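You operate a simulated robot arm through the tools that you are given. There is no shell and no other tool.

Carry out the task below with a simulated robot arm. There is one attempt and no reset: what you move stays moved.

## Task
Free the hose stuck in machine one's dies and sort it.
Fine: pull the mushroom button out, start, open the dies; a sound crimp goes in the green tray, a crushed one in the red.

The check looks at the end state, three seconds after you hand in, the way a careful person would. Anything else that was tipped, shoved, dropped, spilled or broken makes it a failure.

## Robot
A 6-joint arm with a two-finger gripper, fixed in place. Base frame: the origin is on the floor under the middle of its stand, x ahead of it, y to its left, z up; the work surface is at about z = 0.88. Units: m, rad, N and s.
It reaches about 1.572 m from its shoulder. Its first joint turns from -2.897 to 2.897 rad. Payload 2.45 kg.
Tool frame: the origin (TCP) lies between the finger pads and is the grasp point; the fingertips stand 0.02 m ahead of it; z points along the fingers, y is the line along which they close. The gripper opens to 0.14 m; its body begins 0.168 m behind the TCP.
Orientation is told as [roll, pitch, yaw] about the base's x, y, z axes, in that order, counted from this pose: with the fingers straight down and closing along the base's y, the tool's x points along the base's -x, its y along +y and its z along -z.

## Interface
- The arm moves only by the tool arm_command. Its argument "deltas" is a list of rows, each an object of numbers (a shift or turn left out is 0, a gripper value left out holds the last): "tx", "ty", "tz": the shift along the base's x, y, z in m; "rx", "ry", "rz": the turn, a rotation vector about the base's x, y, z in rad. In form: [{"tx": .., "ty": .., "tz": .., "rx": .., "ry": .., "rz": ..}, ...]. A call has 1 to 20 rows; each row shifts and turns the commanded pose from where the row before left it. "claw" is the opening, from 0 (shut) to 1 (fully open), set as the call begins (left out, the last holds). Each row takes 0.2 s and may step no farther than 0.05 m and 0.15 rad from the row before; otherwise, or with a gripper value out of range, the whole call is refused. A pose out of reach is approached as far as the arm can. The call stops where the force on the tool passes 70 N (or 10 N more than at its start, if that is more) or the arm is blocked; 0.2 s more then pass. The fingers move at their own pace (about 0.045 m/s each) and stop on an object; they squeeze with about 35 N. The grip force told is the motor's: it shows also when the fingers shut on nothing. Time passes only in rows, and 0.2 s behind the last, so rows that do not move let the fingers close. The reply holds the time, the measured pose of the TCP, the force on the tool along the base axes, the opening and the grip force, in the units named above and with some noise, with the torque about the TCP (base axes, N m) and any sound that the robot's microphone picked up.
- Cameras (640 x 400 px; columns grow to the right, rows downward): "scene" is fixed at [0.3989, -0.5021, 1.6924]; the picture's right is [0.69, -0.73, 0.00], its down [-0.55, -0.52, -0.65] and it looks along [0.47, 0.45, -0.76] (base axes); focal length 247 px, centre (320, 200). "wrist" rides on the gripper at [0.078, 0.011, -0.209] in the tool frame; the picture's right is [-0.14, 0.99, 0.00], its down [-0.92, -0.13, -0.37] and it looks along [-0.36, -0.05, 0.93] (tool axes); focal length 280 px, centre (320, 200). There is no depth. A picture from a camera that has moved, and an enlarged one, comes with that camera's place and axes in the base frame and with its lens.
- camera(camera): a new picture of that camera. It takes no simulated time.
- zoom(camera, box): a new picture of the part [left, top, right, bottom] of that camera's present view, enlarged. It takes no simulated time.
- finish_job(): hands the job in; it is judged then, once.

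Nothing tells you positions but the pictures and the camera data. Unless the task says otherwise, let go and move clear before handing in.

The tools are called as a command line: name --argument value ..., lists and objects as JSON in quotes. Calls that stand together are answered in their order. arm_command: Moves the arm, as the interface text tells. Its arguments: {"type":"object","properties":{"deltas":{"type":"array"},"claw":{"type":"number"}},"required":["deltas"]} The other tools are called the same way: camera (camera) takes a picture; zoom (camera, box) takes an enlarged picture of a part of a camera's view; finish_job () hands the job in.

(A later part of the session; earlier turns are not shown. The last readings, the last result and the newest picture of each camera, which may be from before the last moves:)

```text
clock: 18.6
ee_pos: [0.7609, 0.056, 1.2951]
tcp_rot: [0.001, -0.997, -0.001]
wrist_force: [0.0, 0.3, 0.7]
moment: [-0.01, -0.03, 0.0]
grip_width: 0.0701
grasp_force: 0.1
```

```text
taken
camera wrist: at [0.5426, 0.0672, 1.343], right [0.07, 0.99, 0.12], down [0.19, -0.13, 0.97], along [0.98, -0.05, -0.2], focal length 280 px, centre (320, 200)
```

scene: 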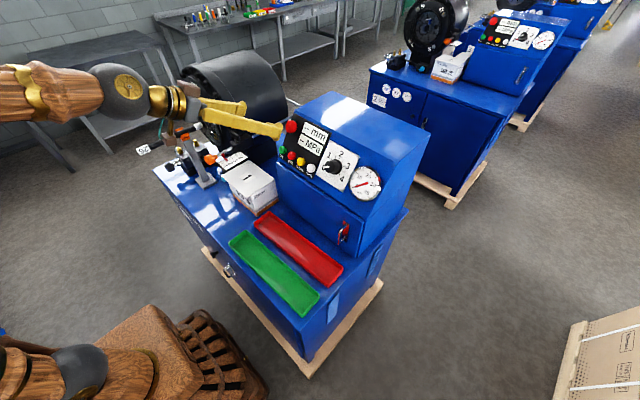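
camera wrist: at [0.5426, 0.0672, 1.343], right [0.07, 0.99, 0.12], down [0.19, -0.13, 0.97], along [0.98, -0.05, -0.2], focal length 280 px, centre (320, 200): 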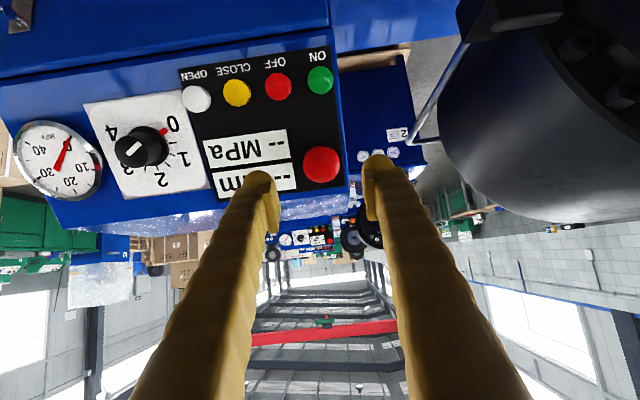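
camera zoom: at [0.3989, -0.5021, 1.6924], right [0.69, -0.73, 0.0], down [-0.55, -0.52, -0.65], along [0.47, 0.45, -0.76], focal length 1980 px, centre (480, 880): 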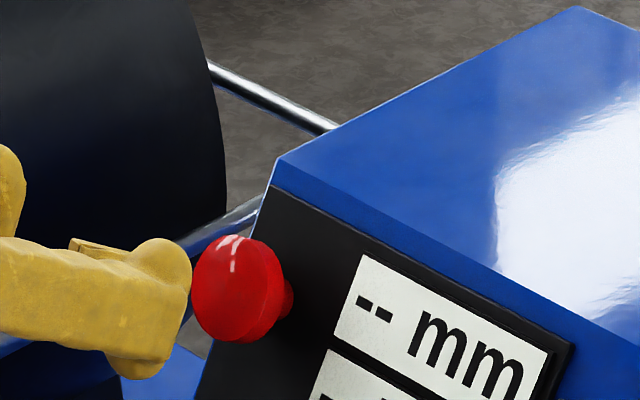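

The mushroom is clearly out with its stem showing. Next I'll close the fingers, line up with the green ON button at about (0.813, 0.068, 1.155), and stop 5 cm in front of it.

arm_command --deltas '[{"tx": -0.0032, "ty": 0.005, "tz": -0.033}, {"tx": -0.0032, "ty": 0.005, "tz": -0.033}, {"tz": -0.0346}, {}, {}]' --claw 0.0

camera --camera "wrist"

zoom --camera "scene" --box '[240, 100, 360, 180]'

```text
clock: 19.8
ee_pos: [0.7539, 0.0678, 1.1927]
tcp_rot: [0.0, -0.997, -0.001]
wrist_force: [-0.4, -0.1, -0.1]
moment: [-0.02, -0.02, -0.02]
grip_width: 0.0001
grasp_force: 27.7
```

```text
taken
camera wrist: at [0.5362, 0.079, 1.2415], right [0.07, 0.99, 0.12], down [0.19, -0.13, 0.97], along [0.98, -0.05, -0.2], focal length 280 px, centre (320, 200)
```

wrist: 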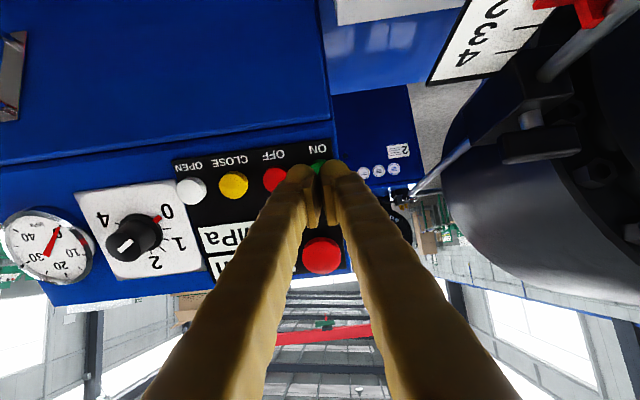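

```text
5.00 times, centred on (300, 140) of scene
camera zoom: at [0.3989, -0.5021, 1.6924], right [0.69, -0.73, 0.0], down [-0.55, -0.52, -0.65], along [0.47, 0.45, -0.76], focal length 1237 px, centre (420, 500)
```

zoom: 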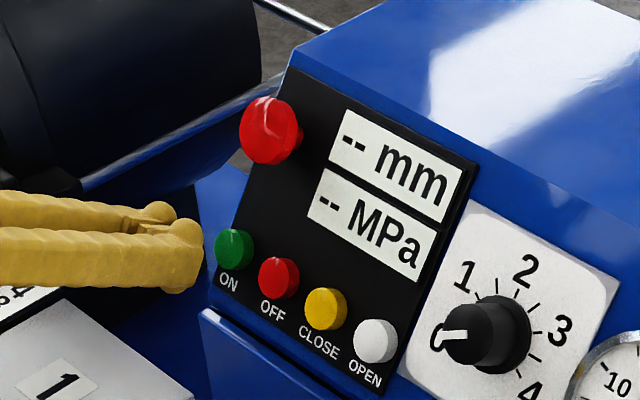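

The closed fingertips are lined up in front of ON. I'll advance along the normal until contact, then press gently.

arm_command --deltas '[{"tx": 0.0168, "tz": -0.0109}, {"tx": 0.0168, "tz": -0.0109}, {"tx": 0.0034, "tz": -0.0022}, {}]'

zoom --camera "scene" --box '[240, 100, 360, 180]'

zoom --camera "wrist" --box '[240, 100, 400, 260]'

```text
clock: 20.8
ee_pos: [0.7922, 0.0681, 1.1682]
tcp_rot: [0.0, -0.998, 0.0]
wrist_force: [-0.7, 0.6, 0.7]
moment: [-0.02, 0.02, 0.02]
grip_width: 0.0002
grasp_force: 29.7
```

```text
5.00 times, centred on (300, 140) of scene
camera zoom: at [0.3989, -0.5021, 1.6924], right [0.69, -0.73, 0.0], down [-0.55, -0.52, -0.65], along [0.47, 0.45, -0.76], focal length 1237 px, centre (420, 500)
```

zoom: 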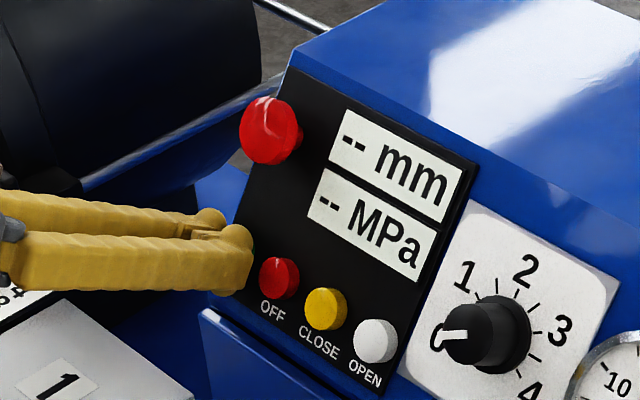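

```text
2.50 times, centred on (320, 180) of wrist
camera zoom: at [0.5745, 0.0784, 1.2164], right [0.07, 0.99, 0.12], down [0.19, -0.13, 0.97], along [0.98, -0.05, -0.2], focal length 701 px, centre (320, 250)
```

zoom: 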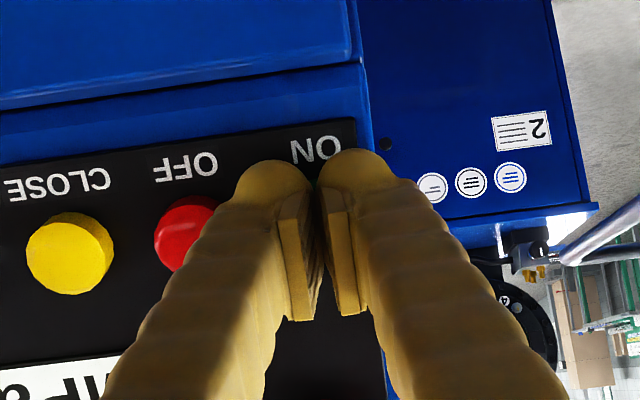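

Fingertips are just above ON with clearance from OFF. Pressing in small steps now.

arm_command --deltas '[{"tx": 0.0017, "tz": -0.0011}, {"tx": 0.0017, "tz": -0.0011}, {"tx": 0.0017, "tz": -0.0011}]'

zoom --camera "scene" --box '[240, 100, 360, 180]'

```text
clock: 21.6
ee_pos: [0.7978, 0.0672, 1.165]
tcp_rot: [0.001, -0.997, 0.0]
wrist_force: [-11.0, 1.9, 2.4]
moment: [-0.07, 0.05, 0.08]
grip_width: 0.0061
grasp_force: 30.0
heard: click
```

```text
5.00 times, centred on (300, 140) of scene
camera zoom: at [0.3989, -0.5021, 1.6924], right [0.69, -0.73, 0.0], down [-0.55, -0.52, -0.65], along [0.47, 0.45, -0.76], focal length 1237 px, centre (420, 500)
```

zoom: 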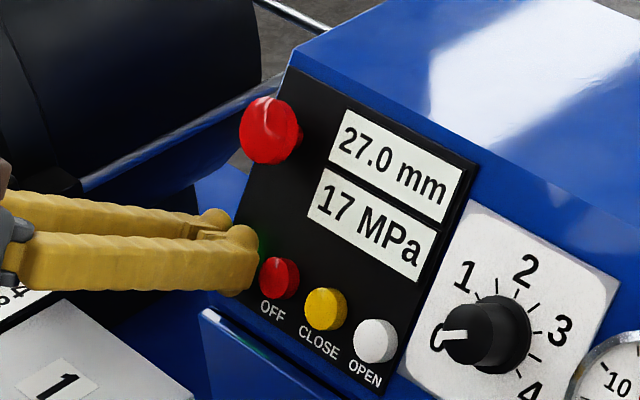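

The machine started: a click, and the display reads 27.0 mm, 17 MPa. I'll back off straight out, then move sideways to the white OPEN button at about (0.813, -0.069, 1.155).

arm_command --deltas '[{"tx": -0.0168, "tz": 0.0109}, {"tx": -0.0252, "tz": 0.0163}, {}]'

camera --camera "wrist"

camera --camera "scene"

zoom --camera "scene" --box '[270, 100, 400, 210]'

```text
clock: 22.4
ee_pos: [0.7537, 0.0678, 1.193]
tcp_rot: [0.0, -0.997, -0.001]
wrist_force: [-0.7, 0.5, 0.4]
moment: [-0.01, 0.01, 0.02]
grip_width: 0.0
grasp_force: 30.4
```

```text
taken
camera wrist: at [0.536, 0.0788, 1.2411], right [0.08, 0.99, 0.12], down [0.19, -0.13, 0.97], along [0.98, -0.05, -0.2], focal length 280 px, centre (320, 200)
```

wrist: 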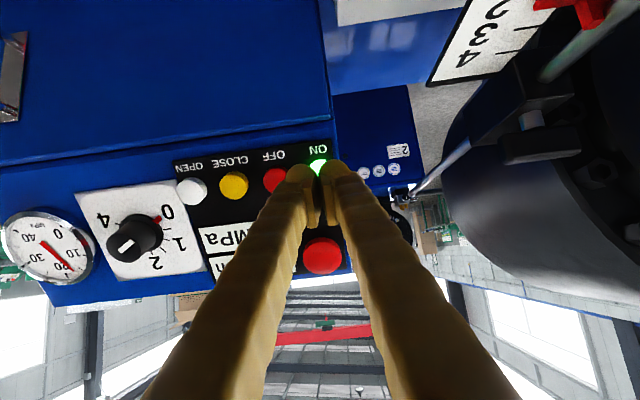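

```text
taken
```

scene: 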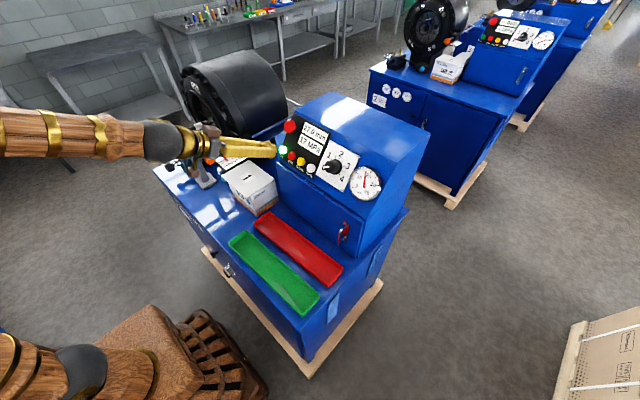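

```text
3.64 times, centred on (335, 155) of scene
camera zoom: at [0.3989, -0.5021, 1.6924], right [0.69, -0.73, 0.0], down [-0.55, -0.52, -0.65], along [0.47, 0.45, -0.76], focal length 900 px, centre (266, 364)
```

zoom: 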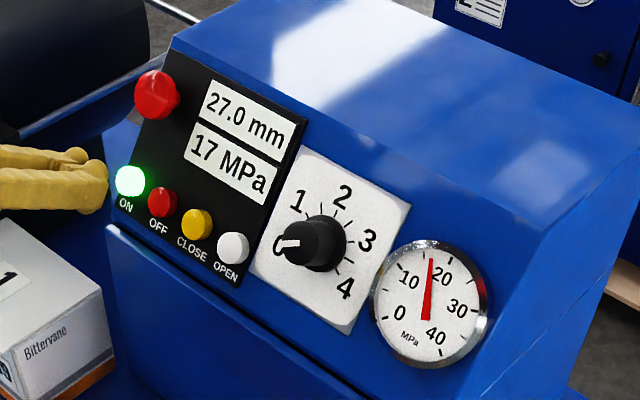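

ON is lit, the gauge reads about 17 MPa and the dies are at 27.0 mm. I'll shift sideways to stand off in front of OPEN.

arm_command --deltas '[{"ty": -0.0342}, {"ty": -0.0342}, {"ty": -0.0342}, {"ty": -0.0342}, {}]'

camera --camera "wrist"

zoom --camera "scene" --box '[240, 100, 400, 200]'

```text
clock: 23.6
ee_pos: [0.7504, -0.0418, 1.1829]
tcp_rot: [0.0, -0.961, -0.001]
wrist_force: [1.4, 0.3, -0.5]
moment: [-0.02, 0.03, -0.01]
grip_width: 0.0
grasp_force: 29.4
out of reach, approached as far as the arm can: row 2, 3, 4
```

```text
taken
camera wrist: at [0.5342, -0.0306, 1.2384], right [0.08, 0.99, 0.11], down [0.22, -0.13, 0.97], along [0.97, -0.05, -0.23], focal length 280 px, centre (320, 200)
```

wrist: 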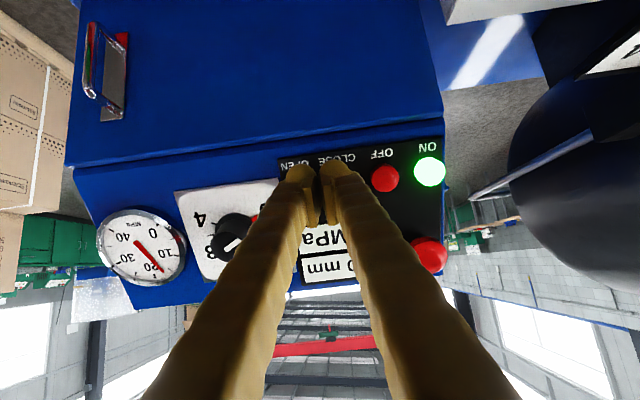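

```text
4.00 times, centred on (320, 150) of scene
camera zoom: at [0.3989, -0.5021, 1.6924], right [0.69, -0.73, 0.0], down [-0.55, -0.52, -0.65], along [0.47, 0.45, -0.76], focal length 990 px, centre (320, 400)
```

zoom: 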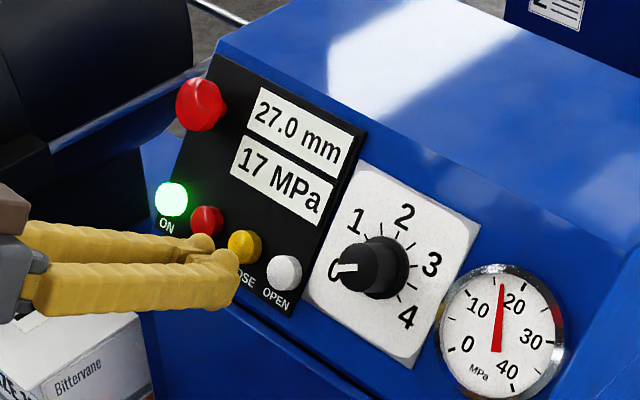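

That pose is at the edge of the arm's reach with this heading (it stopped short at y≈-0.042). Letting the tool yaw along with the base joint (about -0.18 rad) should make OPEN reachable; I'll do that at this standoff and not press yet.

arm_command --deltas '[{"rz": -0.06}, {"rz": -0.06}, {"rz": -0.06}, {}]'

camera --camera "wrist"

```text
clock: 24.6
ee_pos: [0.751, -0.0381, 1.1818]
tcp_rot: [0.007, -0.977, -0.131]
wrist_force: [-0.1, -0.4, 1.3]
moment: [0.01, 0.02, 0.01]
grip_width: 0.0003
grasp_force: 29.3
out of reach, approached as far as the arm can: row 1, 2
```

```text
taken
camera wrist: at [0.5366, -0.0018, 1.2352], right [0.2, 0.97, 0.12], down [0.19, -0.16, 0.97], along [0.96, -0.17, -0.22], focal length 280 px, centre (320, 200)
```

wrist: 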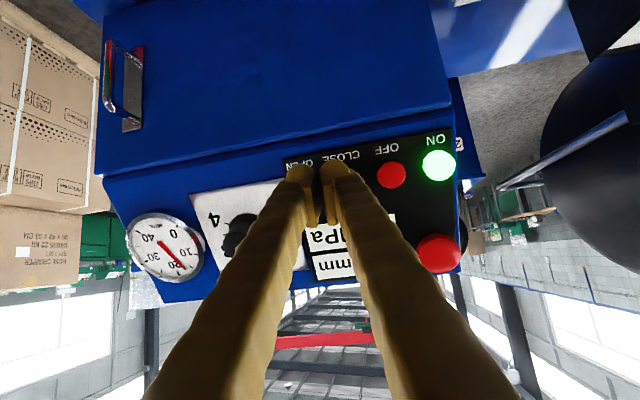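

Reachable now with a yaw of about -0.13. I'll yaw a little more and then slide to the standoff point in front of OPEN.

arm_command --deltas '[{"rz": -0.1}, {"tx": 0.003, "ty": -0.01, "tz": 0.006}, {"tx": 0.003, "ty": -0.011, "tz": 0.006}, {}]'

camera --camera "wrist"

zoom --camera "scene" --box '[240, 100, 400, 200]'

```text
clock: 25.6
ee_pos: [0.7563, -0.0604, 1.1951]
tcp_rot: [0.005, -0.977, -0.23]
wrist_force: [-0.2, -0.3, 0.0]
moment: [0.01, 0.0, -0.01]
grip_width: 0.0
grasp_force: 29.7
```

```text
taken
camera wrist: at [0.5473, -0.0008, 1.2473], right [0.3, 0.95, 0.12], down [0.17, -0.17, 0.97], along [0.94, -0.27, -0.22], focal length 280 px, centre (320, 200)
```

wrist: 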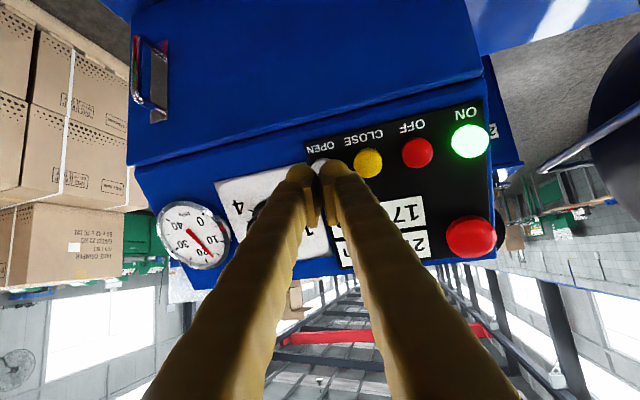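

```text
4.00 times, centred on (320, 150) of scene
camera zoom: at [0.3989, -0.5021, 1.6924], right [0.69, -0.73, 0.0], down [-0.55, -0.52, -0.65], along [0.47, 0.45, -0.76], focal length 990 px, centre (320, 400)
```

zoom: 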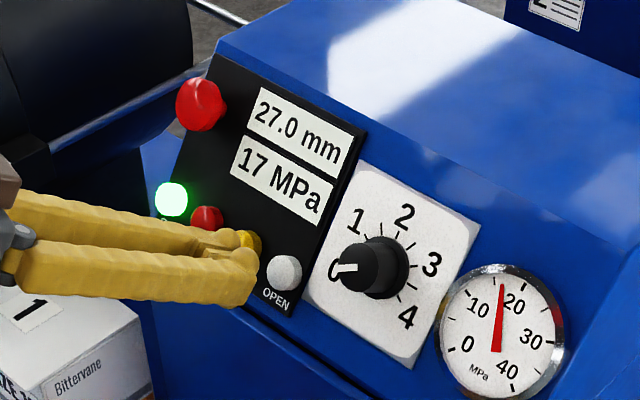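

OPEN is straight ahead. To keep clear of CLOSE I'll bias slightly toward -y so mainly the left fingertip presses, and approach most of the way, then check.

arm_command --deltas '[{"ty": -0.007}, {"tx": 0.0121, "ty": -0.0028, "tz": -0.0084}, {"tx": 0.0121, "ty": -0.0028, "tz": -0.0084}, {}]'

camera --camera "wrist"

zoom --camera "wrist" --box '[240, 100, 400, 200]'

zoom --camera "scene" --box '[270, 120, 350, 180]'

```text
clock: 26.6
ee_pos: [0.7824, -0.0731, 1.1776]
tcp_rot: [0.005, -0.978, -0.232]
wrist_force: [0.6, -0.1, -0.4]
moment: [0.03, 0.0, 0.02]
grip_width: 0.0002
grasp_force: 29.4
```

```text
taken
camera wrist: at [0.5718, -0.014, 1.2307], right [0.3, 0.95, 0.12], down [0.17, -0.17, 0.97], along [0.94, -0.27, -0.22], focal length 280 px, centre (320, 200)
```

wrist: 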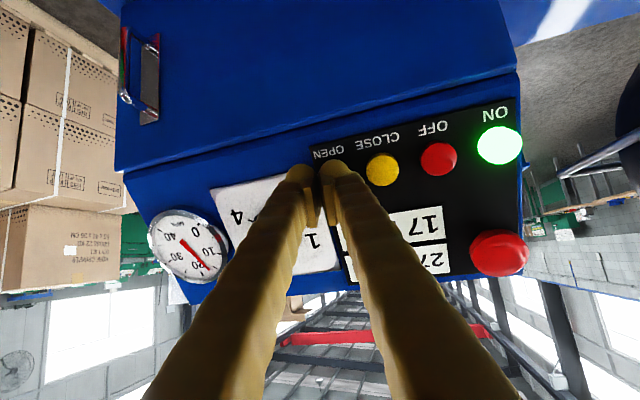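

```text
4.00 times, centred on (320, 150) of wrist
camera zoom: at [0.5718, -0.014, 1.2307], right [0.3, 0.95, 0.12], down [0.17, -0.17, 0.97], along [0.94, -0.27, -0.22], focal length 1122 px, centre (320, 400)
```

zoom: 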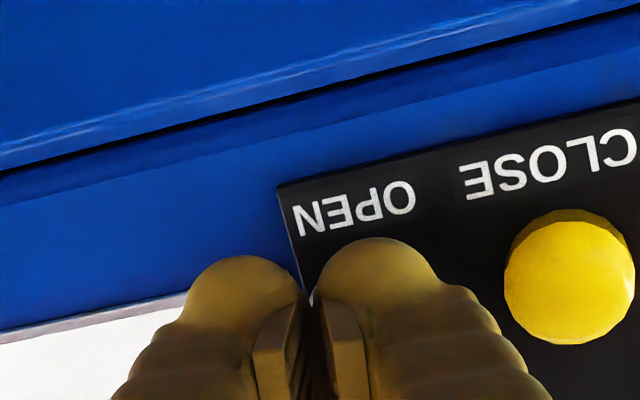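

```text
6.67 times, centred on (310, 150) of scene
camera zoom: at [0.3989, -0.5021, 1.6924], right [0.69, -0.73, 0.0], down [-0.55, -0.52, -0.65], along [0.47, 0.45, -0.76], focal length 1650 px, centre (387, 533)
```

zoom: 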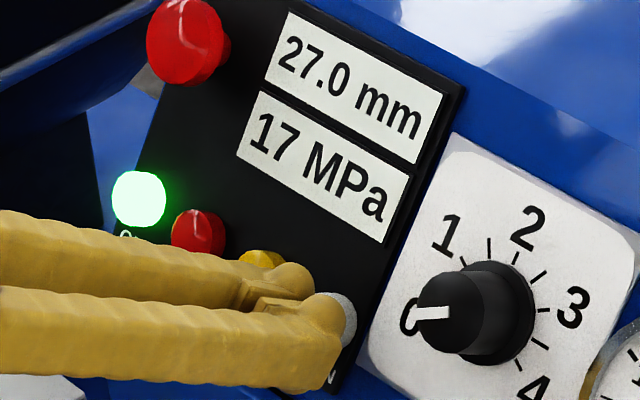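

The left fingertip is centred on OPEN with clearance from CLOSE. I'll close the remaining gap and press in small steps.

arm_command --deltas '[{"tx": 0.0097, "ty": -0.0023, "tz": -0.0067}, {"tx": 0.0016, "ty": -0.0004, "tz": -0.0011}, {"tx": 0.0016, "ty": -0.0004, "tz": -0.0011}]'

zoom --camera "scene" --box '[240, 100, 400, 200]'

```text
clock: 27.4
ee_pos: [0.7945, -0.0755, 1.1689]
tcp_rot: [0.005, -0.977, -0.23]
wrist_force: [0.1, -0.4, 1.5]
moment: [-0.02, 0.0, 0.03]
grip_width: 0.0
grasp_force: 29.4
heard: click
```

```text
4.00 times, centred on (320, 150) of scene
camera zoom: at [0.3989, -0.5021, 1.6924], right [0.69, -0.73, 0.0], down [-0.55, -0.52, -0.65], along [0.47, 0.45, -0.76], focal length 990 px, centre (320, 400)
```

zoom: 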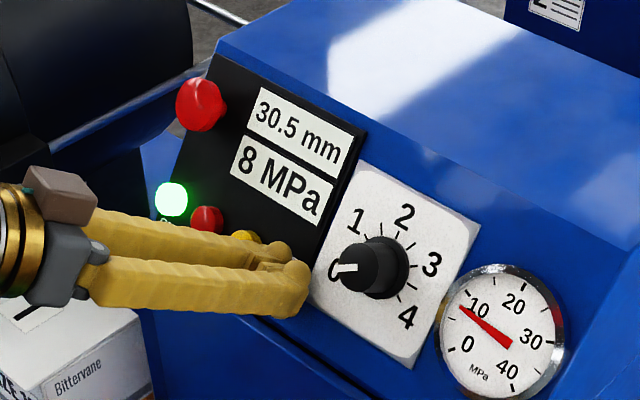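

OPEN clicked and the dies are opening (30.5 mm now). I'll hold still a moment and watch the display.

arm_command --deltas '[{}, {}, {}, {}]'

zoom --camera "scene" --box '[240, 100, 400, 200]'

zoom --camera "scene" --box '[130, 80, 230, 160]'

```text
clock: 28.4
ee_pos: [0.7941, -0.0767, 1.1694]
tcp_rot: [0.005, -0.977, -0.23]
wrist_force: [-1.4, 0.1, 1.1]
moment: [0.04, -0.01, 0.0]
grip_width: 0.0
grasp_force: 29.2
```

```text
4.00 times, centred on (320, 150) of scene
camera zoom: at [0.3989, -0.5021, 1.6924], right [0.69, -0.73, 0.0], down [-0.55, -0.52, -0.65], along [0.47, 0.45, -0.76], focal length 990 px, centre (320, 400)
```

zoom: 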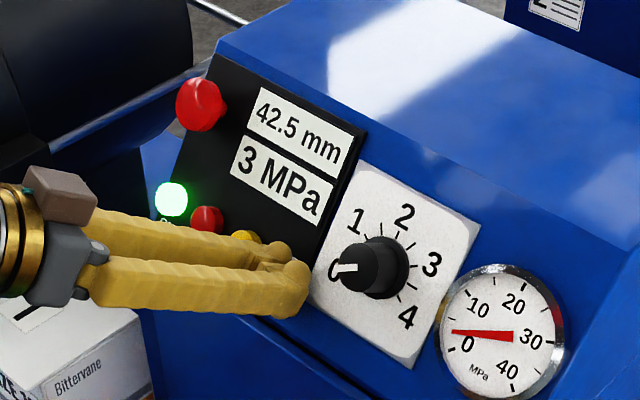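

```text
5.00 times, centred on (180, 120) of scene
camera zoom: at [0.3989, -0.5021, 1.6924], right [0.69, -0.73, 0.0], down [-0.55, -0.52, -0.65], along [0.47, 0.45, -0.76], focal length 1237 px, centre (1020, 600)
```

zoom: 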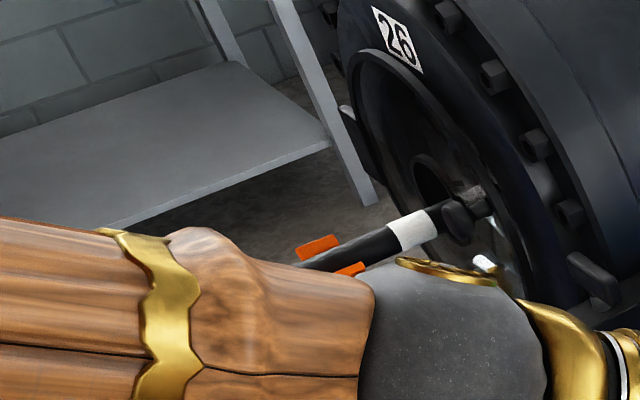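

The dies are at 42.5 mm and the hose is still sitting in place. I'll wait another second to see if they stop on their own.

arm_command --deltas '[{}, {}, {}, {}]'

zoom --camera "scene" --box '[240, 100, 400, 200]'

zoom --camera "wrist" --box '[240, 100, 400, 200]'

```text
clock: 29.4
ee_pos: [0.794, -0.0767, 1.1686]
tcp_rot: [0.005, -0.978, -0.23]
wrist_force: [-1.1, 0.0, 0.8]
moment: [-0.02, -0.01, 0.01]
grip_width: 0.0
grasp_force: 30.0
```

```text
4.00 times, centred on (320, 150) of scene
camera zoom: at [0.3989, -0.5021, 1.6924], right [0.69, -0.73, 0.0], down [-0.55, -0.52, -0.65], along [0.47, 0.45, -0.76], focal length 990 px, centre (320, 400)
```

zoom: 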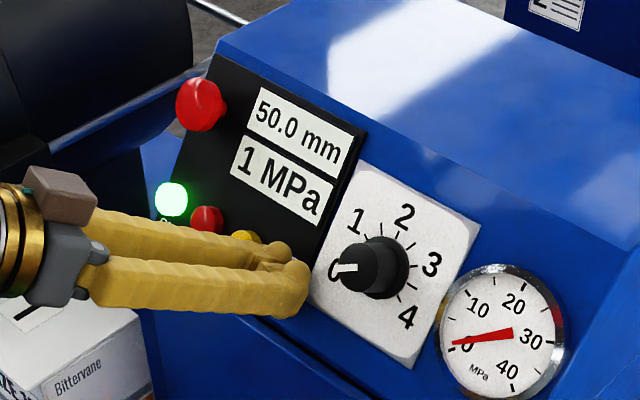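

```text
4.00 times, centred on (320, 150) of wrist
camera zoom: at [0.5845, -0.0179, 1.2213], right [0.3, 0.95, 0.12], down [0.17, -0.17, 0.97], along [0.94, -0.27, -0.22], focal length 1122 px, centre (320, 400)
```

zoom: 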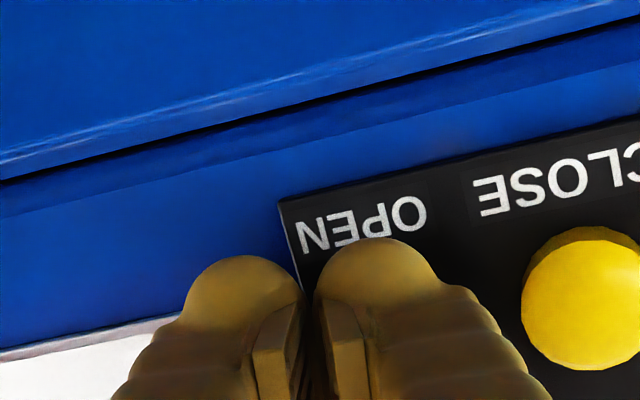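

The dies are fully open at 50.0 mm, 1 MPa. I'll back off straight from the button, then swing up and over to a viewpoint in front of the die head to inspect the ferrule.

arm_command --deltas '[{"tx": -0.024, "ty": 0.0057, "tz": 0.0168}, {"tx": -0.024, "ty": 0.0057, "tz": 0.0168}, {"tx": -0.02, "ty": 0.025, "tz": 0.02}, {"tx": -0.02, "ty": 0.035, "tz": 0.02, "rz": 0.046}, {"tx": -0.02, "ty": 0.035, "tz": 0.02, "rz": 0.046}, {"tx": -0.02, "ty": 0.035, "tz": 0.02, "rz": 0.046}, {"tx": -0.02, "ty": 0.035, "tz": 0.02, "rz": 0.046}, {"tx": -0.02, "ty": 0.035, "tz": 0.02, "rz": 0.046}, {"tx": -0.02, "ty": 0.035, "tz": 0.015, "ry": 0.059}, {"tx": -0.02, "ty": 0.035, "tz": 0.015, "ry": 0.059}, {"tx": -0.02, "ty": 0.035, "tz": 0.015, "ry": 0.059}, {"tx": -0.02, "ty": 0.035, "tz": 0.015, "ry": 0.059}, {"tx": -0.02, "ty": 0.035, "tz": 0.015, "ry": 0.059}, {"tx": -0.01, "ty": 0.035}, {"tx": -0.01, "ty": 0.035}, {"tx": -0.01, "ty": 0.035}, {}]'

camera --camera "wrist"

camera --camera "scene"

```text
clock: 33.0
ee_pos: [0.494, 0.4161, 1.3978]
tcp_rot: [0.006, -0.682, 0.001]
wrist_force: [-0.5, -0.5, 0.1]
moment: [0.0, 0.02, -0.03]
grip_width: 0.0
grasp_force: 28.8
```

```text
taken
camera wrist: at [0.3016, 0.425, 1.5112], right [0.1, 0.99, 0.09], down [0.48, -0.13, 0.87], along [0.87, -0.05, -0.49], focal length 280 px, centre (320, 200)
```

wrist: 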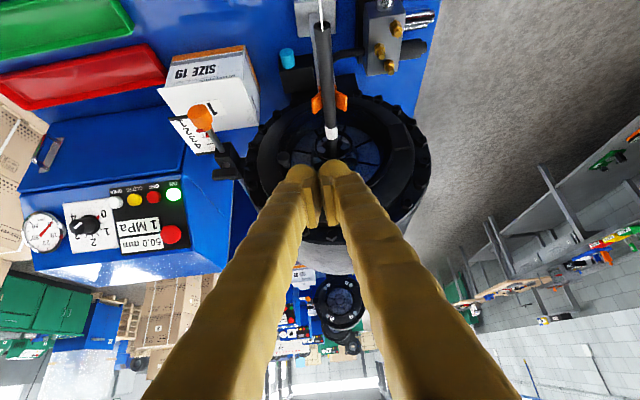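

```text
taken
```

scene: 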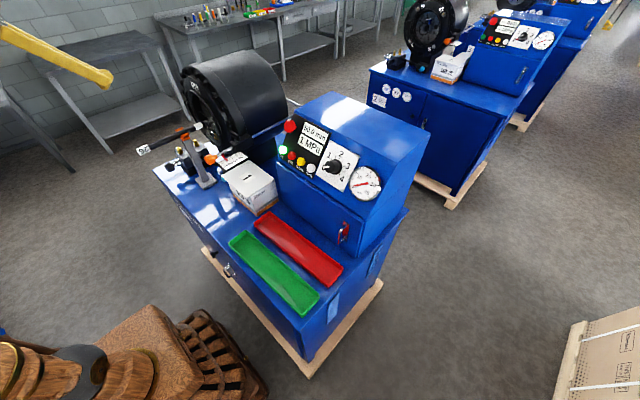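

zoom --camera "wrist" --box '[270, 80, 390, 180]'

zoom --camera "scene" --box '[140, 90, 240, 160]'

zoom --camera "wrist" --box '[270, 0, 430, 120]'

```text
4.00 times, centred on (330, 130) of wrist
camera zoom: at [0.3016, 0.425, 1.5112], right [0.1, 0.99, 0.09], down [0.48, -0.13, 0.87], along [0.87, -0.05, -0.49], focal length 1122 px, centre (280, 480)
```

zoom: 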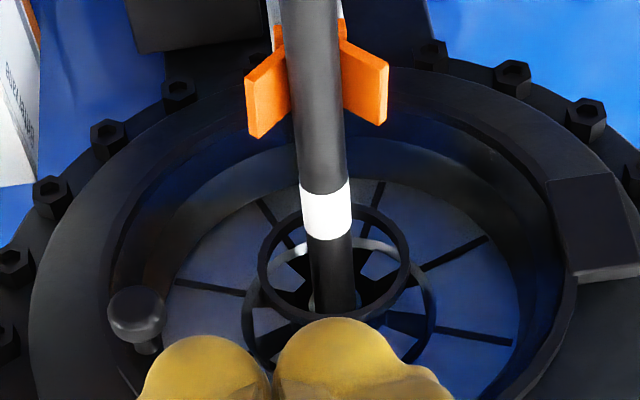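

```text
5.71 times, centred on (190, 125) of scene
camera zoom: at [0.3989, -0.5021, 1.6924], right [0.69, -0.73, 0.0], down [-0.55, -0.52, -0.65], along [0.47, 0.45, -0.76], focal length 1414 px, centre (1063, 629)
```

zoom: 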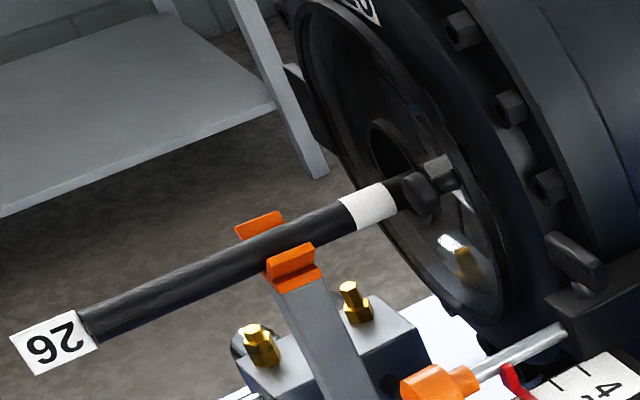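

```text
3.33 times, centred on (350, 60) of wrist
camera zoom: at [0.3016, 0.425, 1.5112], right [0.1, 0.99, 0.09], down [0.48, -0.13, 0.87], along [0.87, -0.05, -0.49], focal length 935 px, centre (220, 667)
```

zoom: 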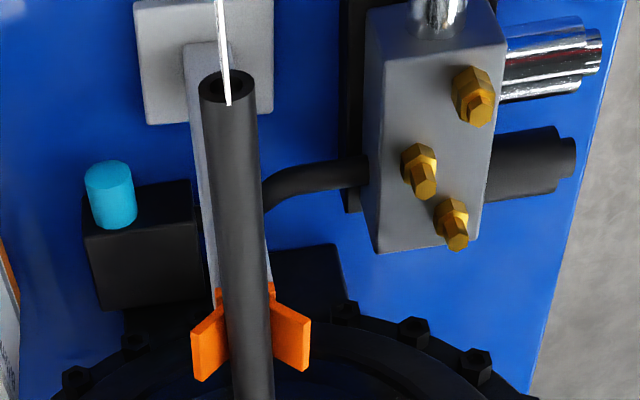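

The dies have released and the hose rests in the V-shaped orange clip (x≈0.62) with the white ring near (0.69, 0.437, 1.144). I'll open the fingers partway and move to a standoff just above and behind the white-ring section, tilted so the gripper body clears the die head.

arm_command --deltas '[{"tx": 0.0272, "ty": 0.0042, "tz": -0.032, "ry": 0.0364}, {"tx": 0.0272, "ty": 0.0042, "tz": -0.032, "ry": 0.0364}, {"tx": 0.0272, "ty": 0.0042, "tz": -0.032, "ry": 0.0364}, {"tx": 0.0272, "ty": 0.0042, "tz": -0.032, "ry": 0.0364}, {"tx": 0.0272, "ty": 0.0042, "tz": -0.032, "ry": 0.0364}, {}]' --claw 0.5

camera --camera "wrist"

zoom --camera "scene" --box '[120, 60, 280, 180]'

```text
clock: 34.4
ee_pos: [0.6318, 0.4371, 1.2363]
tcp_rot: [0.006, -0.5, -0.001]
wrist_force: [-0.3, 0.4, -0.1]
moment: [0.02, -0.01, 0.0]
grip_width: 0.0699
grasp_force: 0.1
```

```text
taken
camera wrist: at [0.4626, 0.4457, 1.3823], right [0.12, 0.99, 0.07], down [0.63, -0.13, 0.76], along [0.77, -0.05, -0.64], focal length 280 px, centre (320, 200)
```

wrist: 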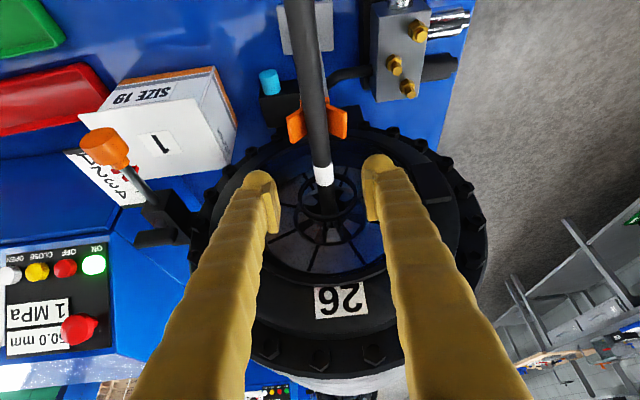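

```text
3.33 times, centred on (200, 120) of scene
camera zoom: at [0.3989, -0.5021, 1.6924], right [0.69, -0.73, 0.0], down [-0.55, -0.52, -0.65], along [0.47, 0.45, -0.76], focal length 825 px, centre (720, 467)
```

zoom: 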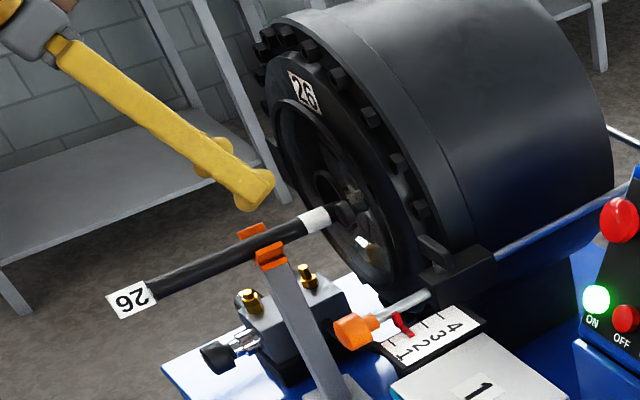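

The hose is centred between the open fingers. I'll come in along the tool axis, stopping partway to check clearance from the clip and die.

arm_command --deltas '[{"tx": 0.0168, "tz": -0.0307}, {"tx": 0.0168, "tz": -0.0307}, {}]'

camera --camera "wrist"

zoom --camera "scene" --box '[150, 90, 250, 160]'

```text
clock: 35.2
ee_pos: [0.666, 0.4371, 1.1746]
tcp_rot: [0.006, -0.499, -0.001]
wrist_force: [-0.7, 0.5, 0.4]
moment: [0.01, 0.03, -0.02]
grip_width: 0.07
grasp_force: 0.1
```

```text
taken
camera wrist: at [0.4968, 0.4461, 1.3207], right [0.12, 0.99, 0.07], down [0.63, -0.13, 0.76], along [0.77, -0.05, -0.64], focal length 280 px, centre (320, 200)
```

wrist: 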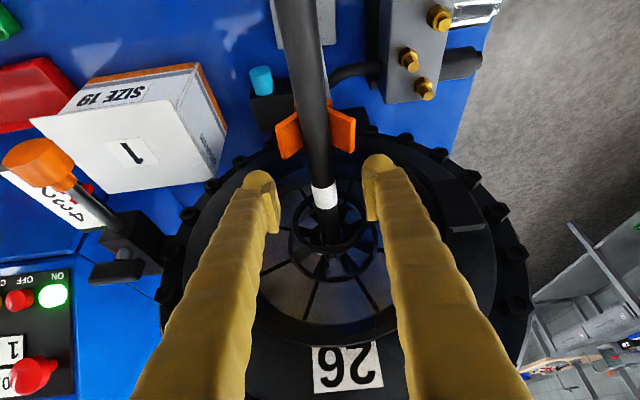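

```text
5.71 times, centred on (200, 125) of scene
camera zoom: at [0.3989, -0.5021, 1.6924], right [0.69, -0.73, 0.0], down [-0.55, -0.52, -0.65], along [0.47, 0.45, -0.76], focal length 1414 px, centre (1006, 629)
```

zoom: 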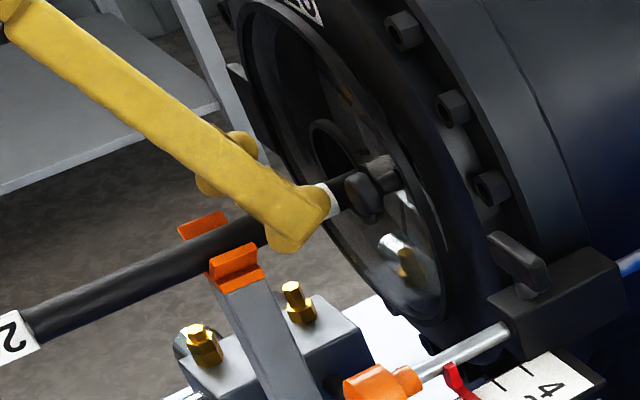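

Clearances look fine; the fingers straddle the hose at the white ring. Advancing the last 28 mm.

arm_command --deltas '[{"tx": 0.0067, "tz": -0.0123}, {"tx": 0.0067, "tz": -0.0123}, {}]'

camera --camera "wrist"

zoom --camera "scene" --box '[150, 90, 250, 160]'

```text
clock: 36.0
ee_pos: [0.6785, 0.4353, 1.1515]
tcp_rot: [0.007, -0.5, 0.0]
wrist_force: [-0.1, -0.1, -0.1]
moment: [-0.02, 0.0, 0.0]
grip_width: 0.0701
grasp_force: 0.0
```

```text
taken
camera wrist: at [0.5092, 0.4448, 1.2975], right [0.12, 0.99, 0.07], down [0.63, -0.13, 0.76], along [0.77, -0.05, -0.64], focal length 280 px, centre (320, 200)
```

wrist: 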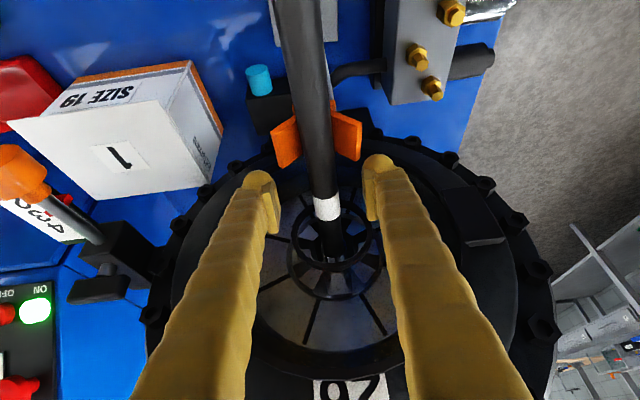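

```text
5.71 times, centred on (200, 125) of scene
camera zoom: at [0.3989, -0.5021, 1.6924], right [0.69, -0.73, 0.0], down [-0.55, -0.52, -0.65], along [0.47, 0.45, -0.76], focal length 1414 px, centre (1006, 629)
```

zoom: 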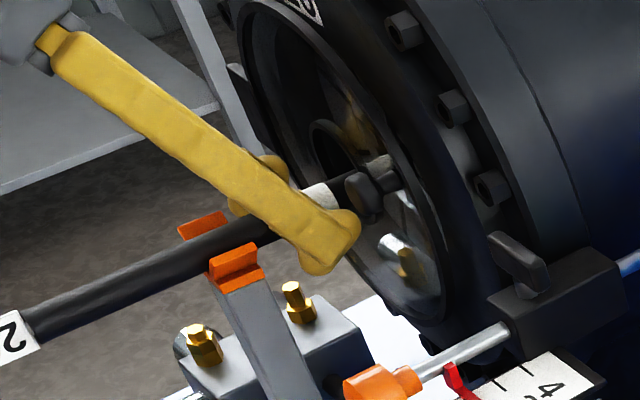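

The fingers are around the hose right at the edge of the white ring. Closing the grip now.

arm_command --deltas '[{}, {}, {}, {}, {}]' --claw 0.0

camera --camera "wrist"

zoom --camera "scene" --box '[120, 90, 250, 170]'

```text
clock: 37.2
ee_pos: [0.6788, 0.4358, 1.1515]
tcp_rot: [0.005, -0.501, 0.0]
wrist_force: [-0.4, 8.3, 6.1]
moment: [0.09, -0.06, 0.13]
grip_width: 0.0206
grasp_force: 34.8
```

```text
taken
camera wrist: at [0.5092, 0.445, 1.2979], right [0.12, 0.99, 0.07], down [0.63, -0.13, 0.76], along [0.77, -0.04, -0.64], focal length 280 px, centre (320, 200)
```

wrist: 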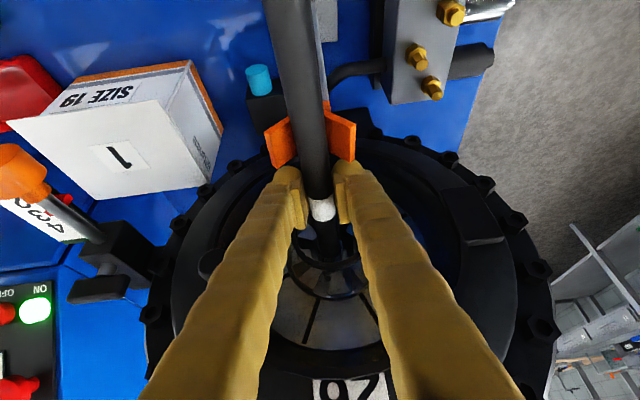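

```text
4.92 times, centred on (185, 130) of scene
camera zoom: at [0.3989, -0.5021, 1.6924], right [0.69, -0.73, 0.0], down [-0.55, -0.52, -0.65], along [0.47, 0.45, -0.76], focal length 1218 px, centre (985, 545)
```

zoom: 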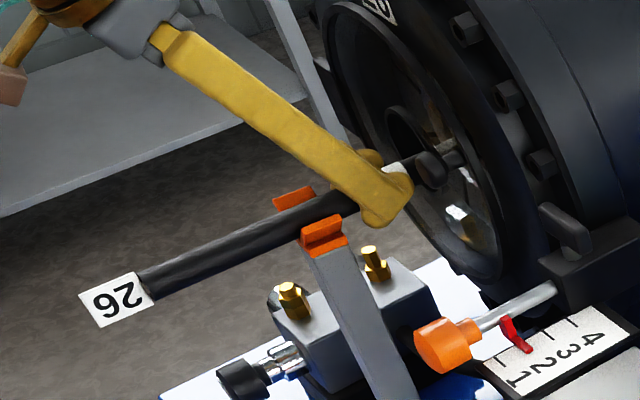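

Gripped at 20.6 mm width. I'll lift about 5 mm and pull the hose toward me (-x) slowly, watching forces.

arm_command --deltas '[{"tz": 0.005}, {"tx": -0.01}, {"tx": -0.01}, {}]'

camera --camera "wrist"

zoom --camera "scene" --box '[120, 90, 250, 170]'

```text
clock: 38.2
ee_pos: [0.6578, 0.4359, 1.1554]
tcp_rot: [0.006, -0.501, 0.0]
wrist_force: [4.4, -0.5, 2.0]
moment: [0.18, 0.31, -0.11]
grip_width: 0.0208
grasp_force: 35.0
```

```text
taken
camera wrist: at [0.4888, 0.4457, 1.3016], right [0.12, 0.99, 0.07], down [0.63, -0.13, 0.76], along [0.77, -0.05, -0.64], focal length 280 px, centre (320, 200)
```

wrist: 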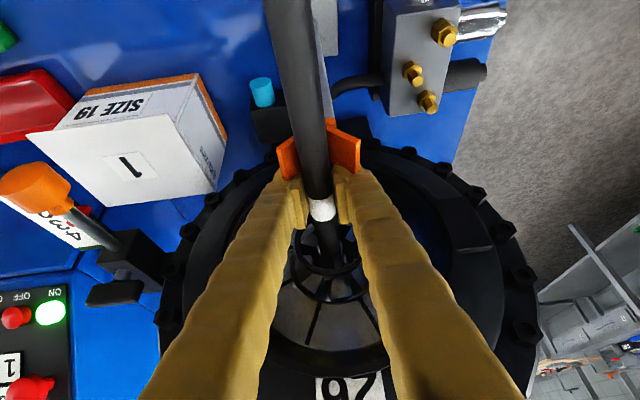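

```text
4.92 times, centred on (185, 130) of scene
camera zoom: at [0.3989, -0.5021, 1.6924], right [0.69, -0.73, 0.0], down [-0.55, -0.52, -0.65], along [0.47, 0.45, -0.76], focal length 1218 px, centre (985, 545)
```

zoom: 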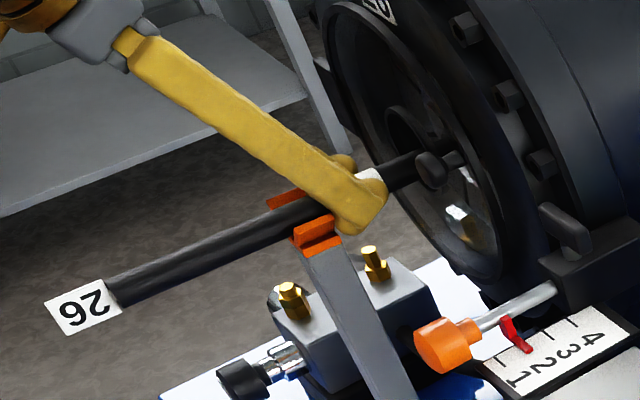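

The fingers have run up against the orange clip and it looks nudged. I'll back off +x at once and check the post.

arm_command --deltas '[{"tx": 0.01}, {}]'

zoom --camera "scene" --box '[120, 90, 250, 170]'

zoom --camera "scene" --box '[160, 110, 260, 200]'

zoom --camera "wrist" --box '[240, 80, 400, 240]'

```text
clock: 38.8
ee_pos: [0.6672, 0.4361, 1.1549]
tcp_rot: [0.005, -0.499, 0.0]
wrist_force: [0.4, 0.1, -4.5]
moment: [0.0, 0.23, -0.01]
grip_width: 0.0208
grasp_force: 35.8
```

```text
4.92 times, centred on (185, 130) of scene
camera zoom: at [0.3989, -0.5021, 1.6924], right [0.69, -0.73, 0.0], down [-0.55, -0.52, -0.65], along [0.47, 0.45, -0.76], focal length 1218 px, centre (985, 545)
```

zoom: 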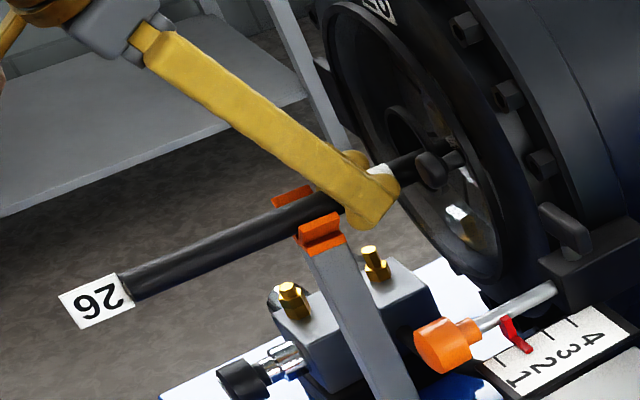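

```text
4.44 times, centred on (210, 155) of scene
camera zoom: at [0.3989, -0.5021, 1.6924], right [0.69, -0.73, 0.0], down [-0.55, -0.52, -0.65], along [0.47, 0.45, -0.76], focal length 1100 px, centre (809, 400)
```

zoom: 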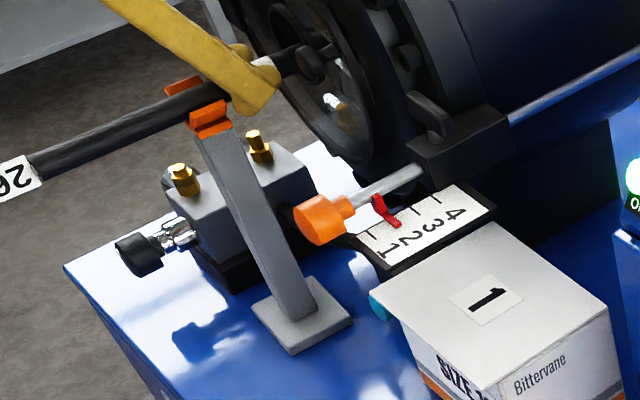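

```text
2.50 times, centred on (320, 160) of wrist
camera zoom: at [0.4985, 0.4455, 1.3015], right [0.12, 0.99, 0.07], down [0.63, -0.13, 0.76], along [0.77, -0.05, -0.64], focal length 701 px, centre (320, 300)
```

zoom: 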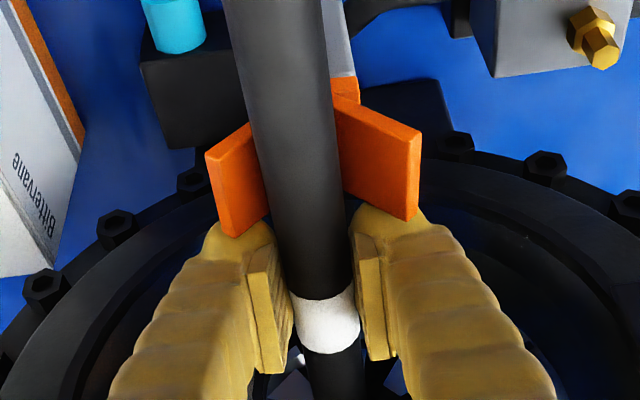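

zoom --camera "scene" --box '[200, 140, 290, 220]'

zoom --camera "scene" --box '[130, 80, 230, 160]'

```text
5.00 times, centred on (245, 180) of scene
camera zoom: at [0.3989, -0.5021, 1.6924], right [0.69, -0.73, 0.0], down [-0.55, -0.52, -0.65], along [0.47, 0.45, -0.76], focal length 1237 px, centre (695, 300)
```

zoom: 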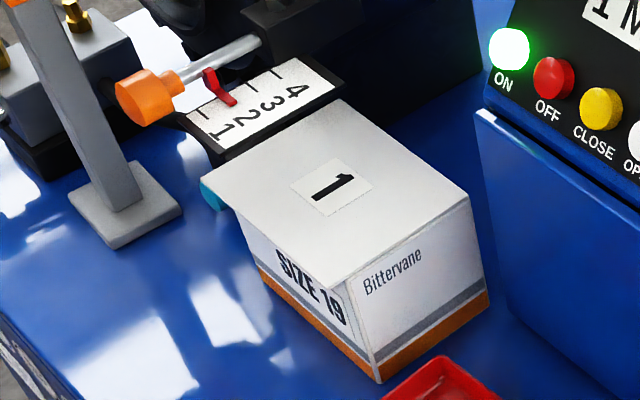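

```text
5.00 times, centred on (180, 120) of scene
camera zoom: at [0.3989, -0.5021, 1.6924], right [0.69, -0.73, 0.0], down [-0.55, -0.52, -0.65], along [0.47, 0.45, -0.76], focal length 1237 px, centre (1020, 600)
```

zoom: 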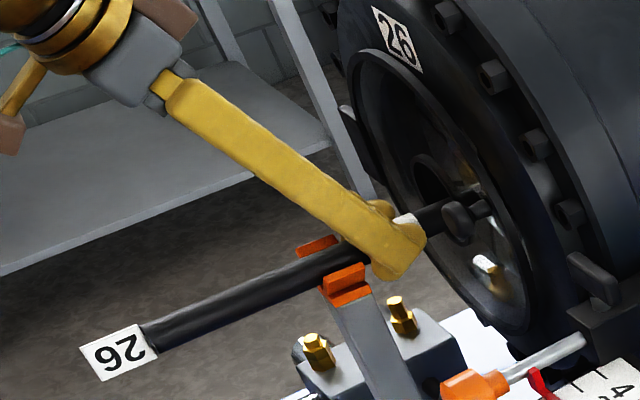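

The post and clip are back where they were, base unmoved; the fingers simply can't pass the clip at this height. So I'll work hand-over-hand on the die side: set the hose back in the clip, slide the open fingers toward the die, and regrip for another short pull.

arm_command --deltas '[{"tx": 0.002, "tz": -0.004}, {}]'

arm_command --deltas '[{}, {}, {}]' --claw 0.34

zoom --camera "scene" --box '[130, 80, 230, 160]'

zoom --camera "wrist" --box '[240, 80, 400, 240]'

```text
clock: 39.4
ee_pos: [0.6701, 0.4357, 1.1531]
tcp_rot: [0.006, -0.504, -0.001]
wrist_force: [-7.6, 5.8, 15.3]
moment: [-0.05, -0.05, 0.0]
grip_width: 0.0209
grasp_force: 34.7
```

```text
clock: 40.2
ee_pos: [0.6698, 0.4357, 1.1527]
tcp_rot: [0.006, -0.5, -0.002]
wrist_force: [-0.7, -0.3, -0.4]
moment: [0.01, 0.01, 0.01]
grip_width: 0.0476
grasp_force: 0.1
```

```text
5.00 times, centred on (180, 120) of scene
camera zoom: at [0.3989, -0.5021, 1.6924], right [0.69, -0.73, 0.0], down [-0.55, -0.52, -0.65], along [0.47, 0.45, -0.76], focal length 1237 px, centre (1020, 600)
```

zoom: 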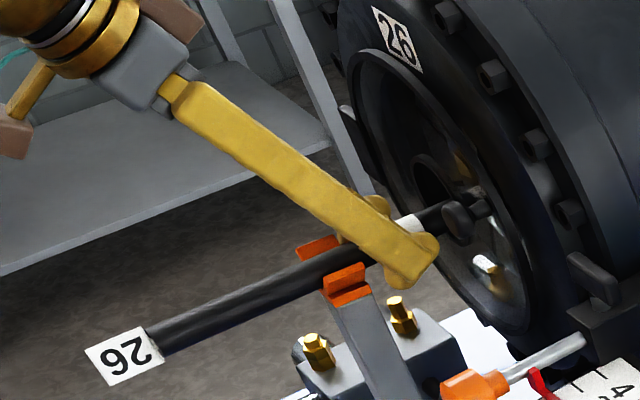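

```text
2.50 times, centred on (320, 160) of wrist
camera zoom: at [0.5011, 0.4454, 1.2982], right [0.12, 0.99, 0.07], down [0.63, -0.13, 0.76], along [0.77, -0.05, -0.64], focal length 701 px, centre (320, 300)
```

zoom: 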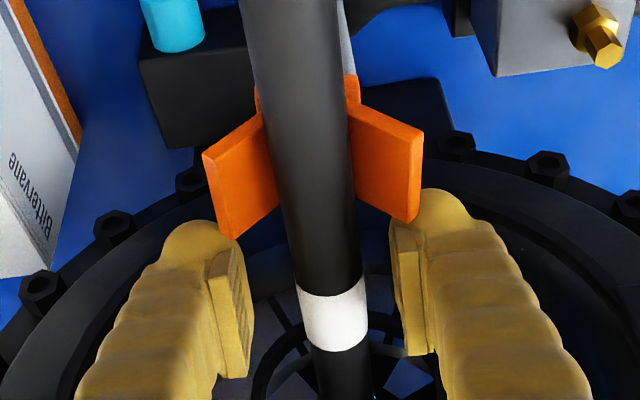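

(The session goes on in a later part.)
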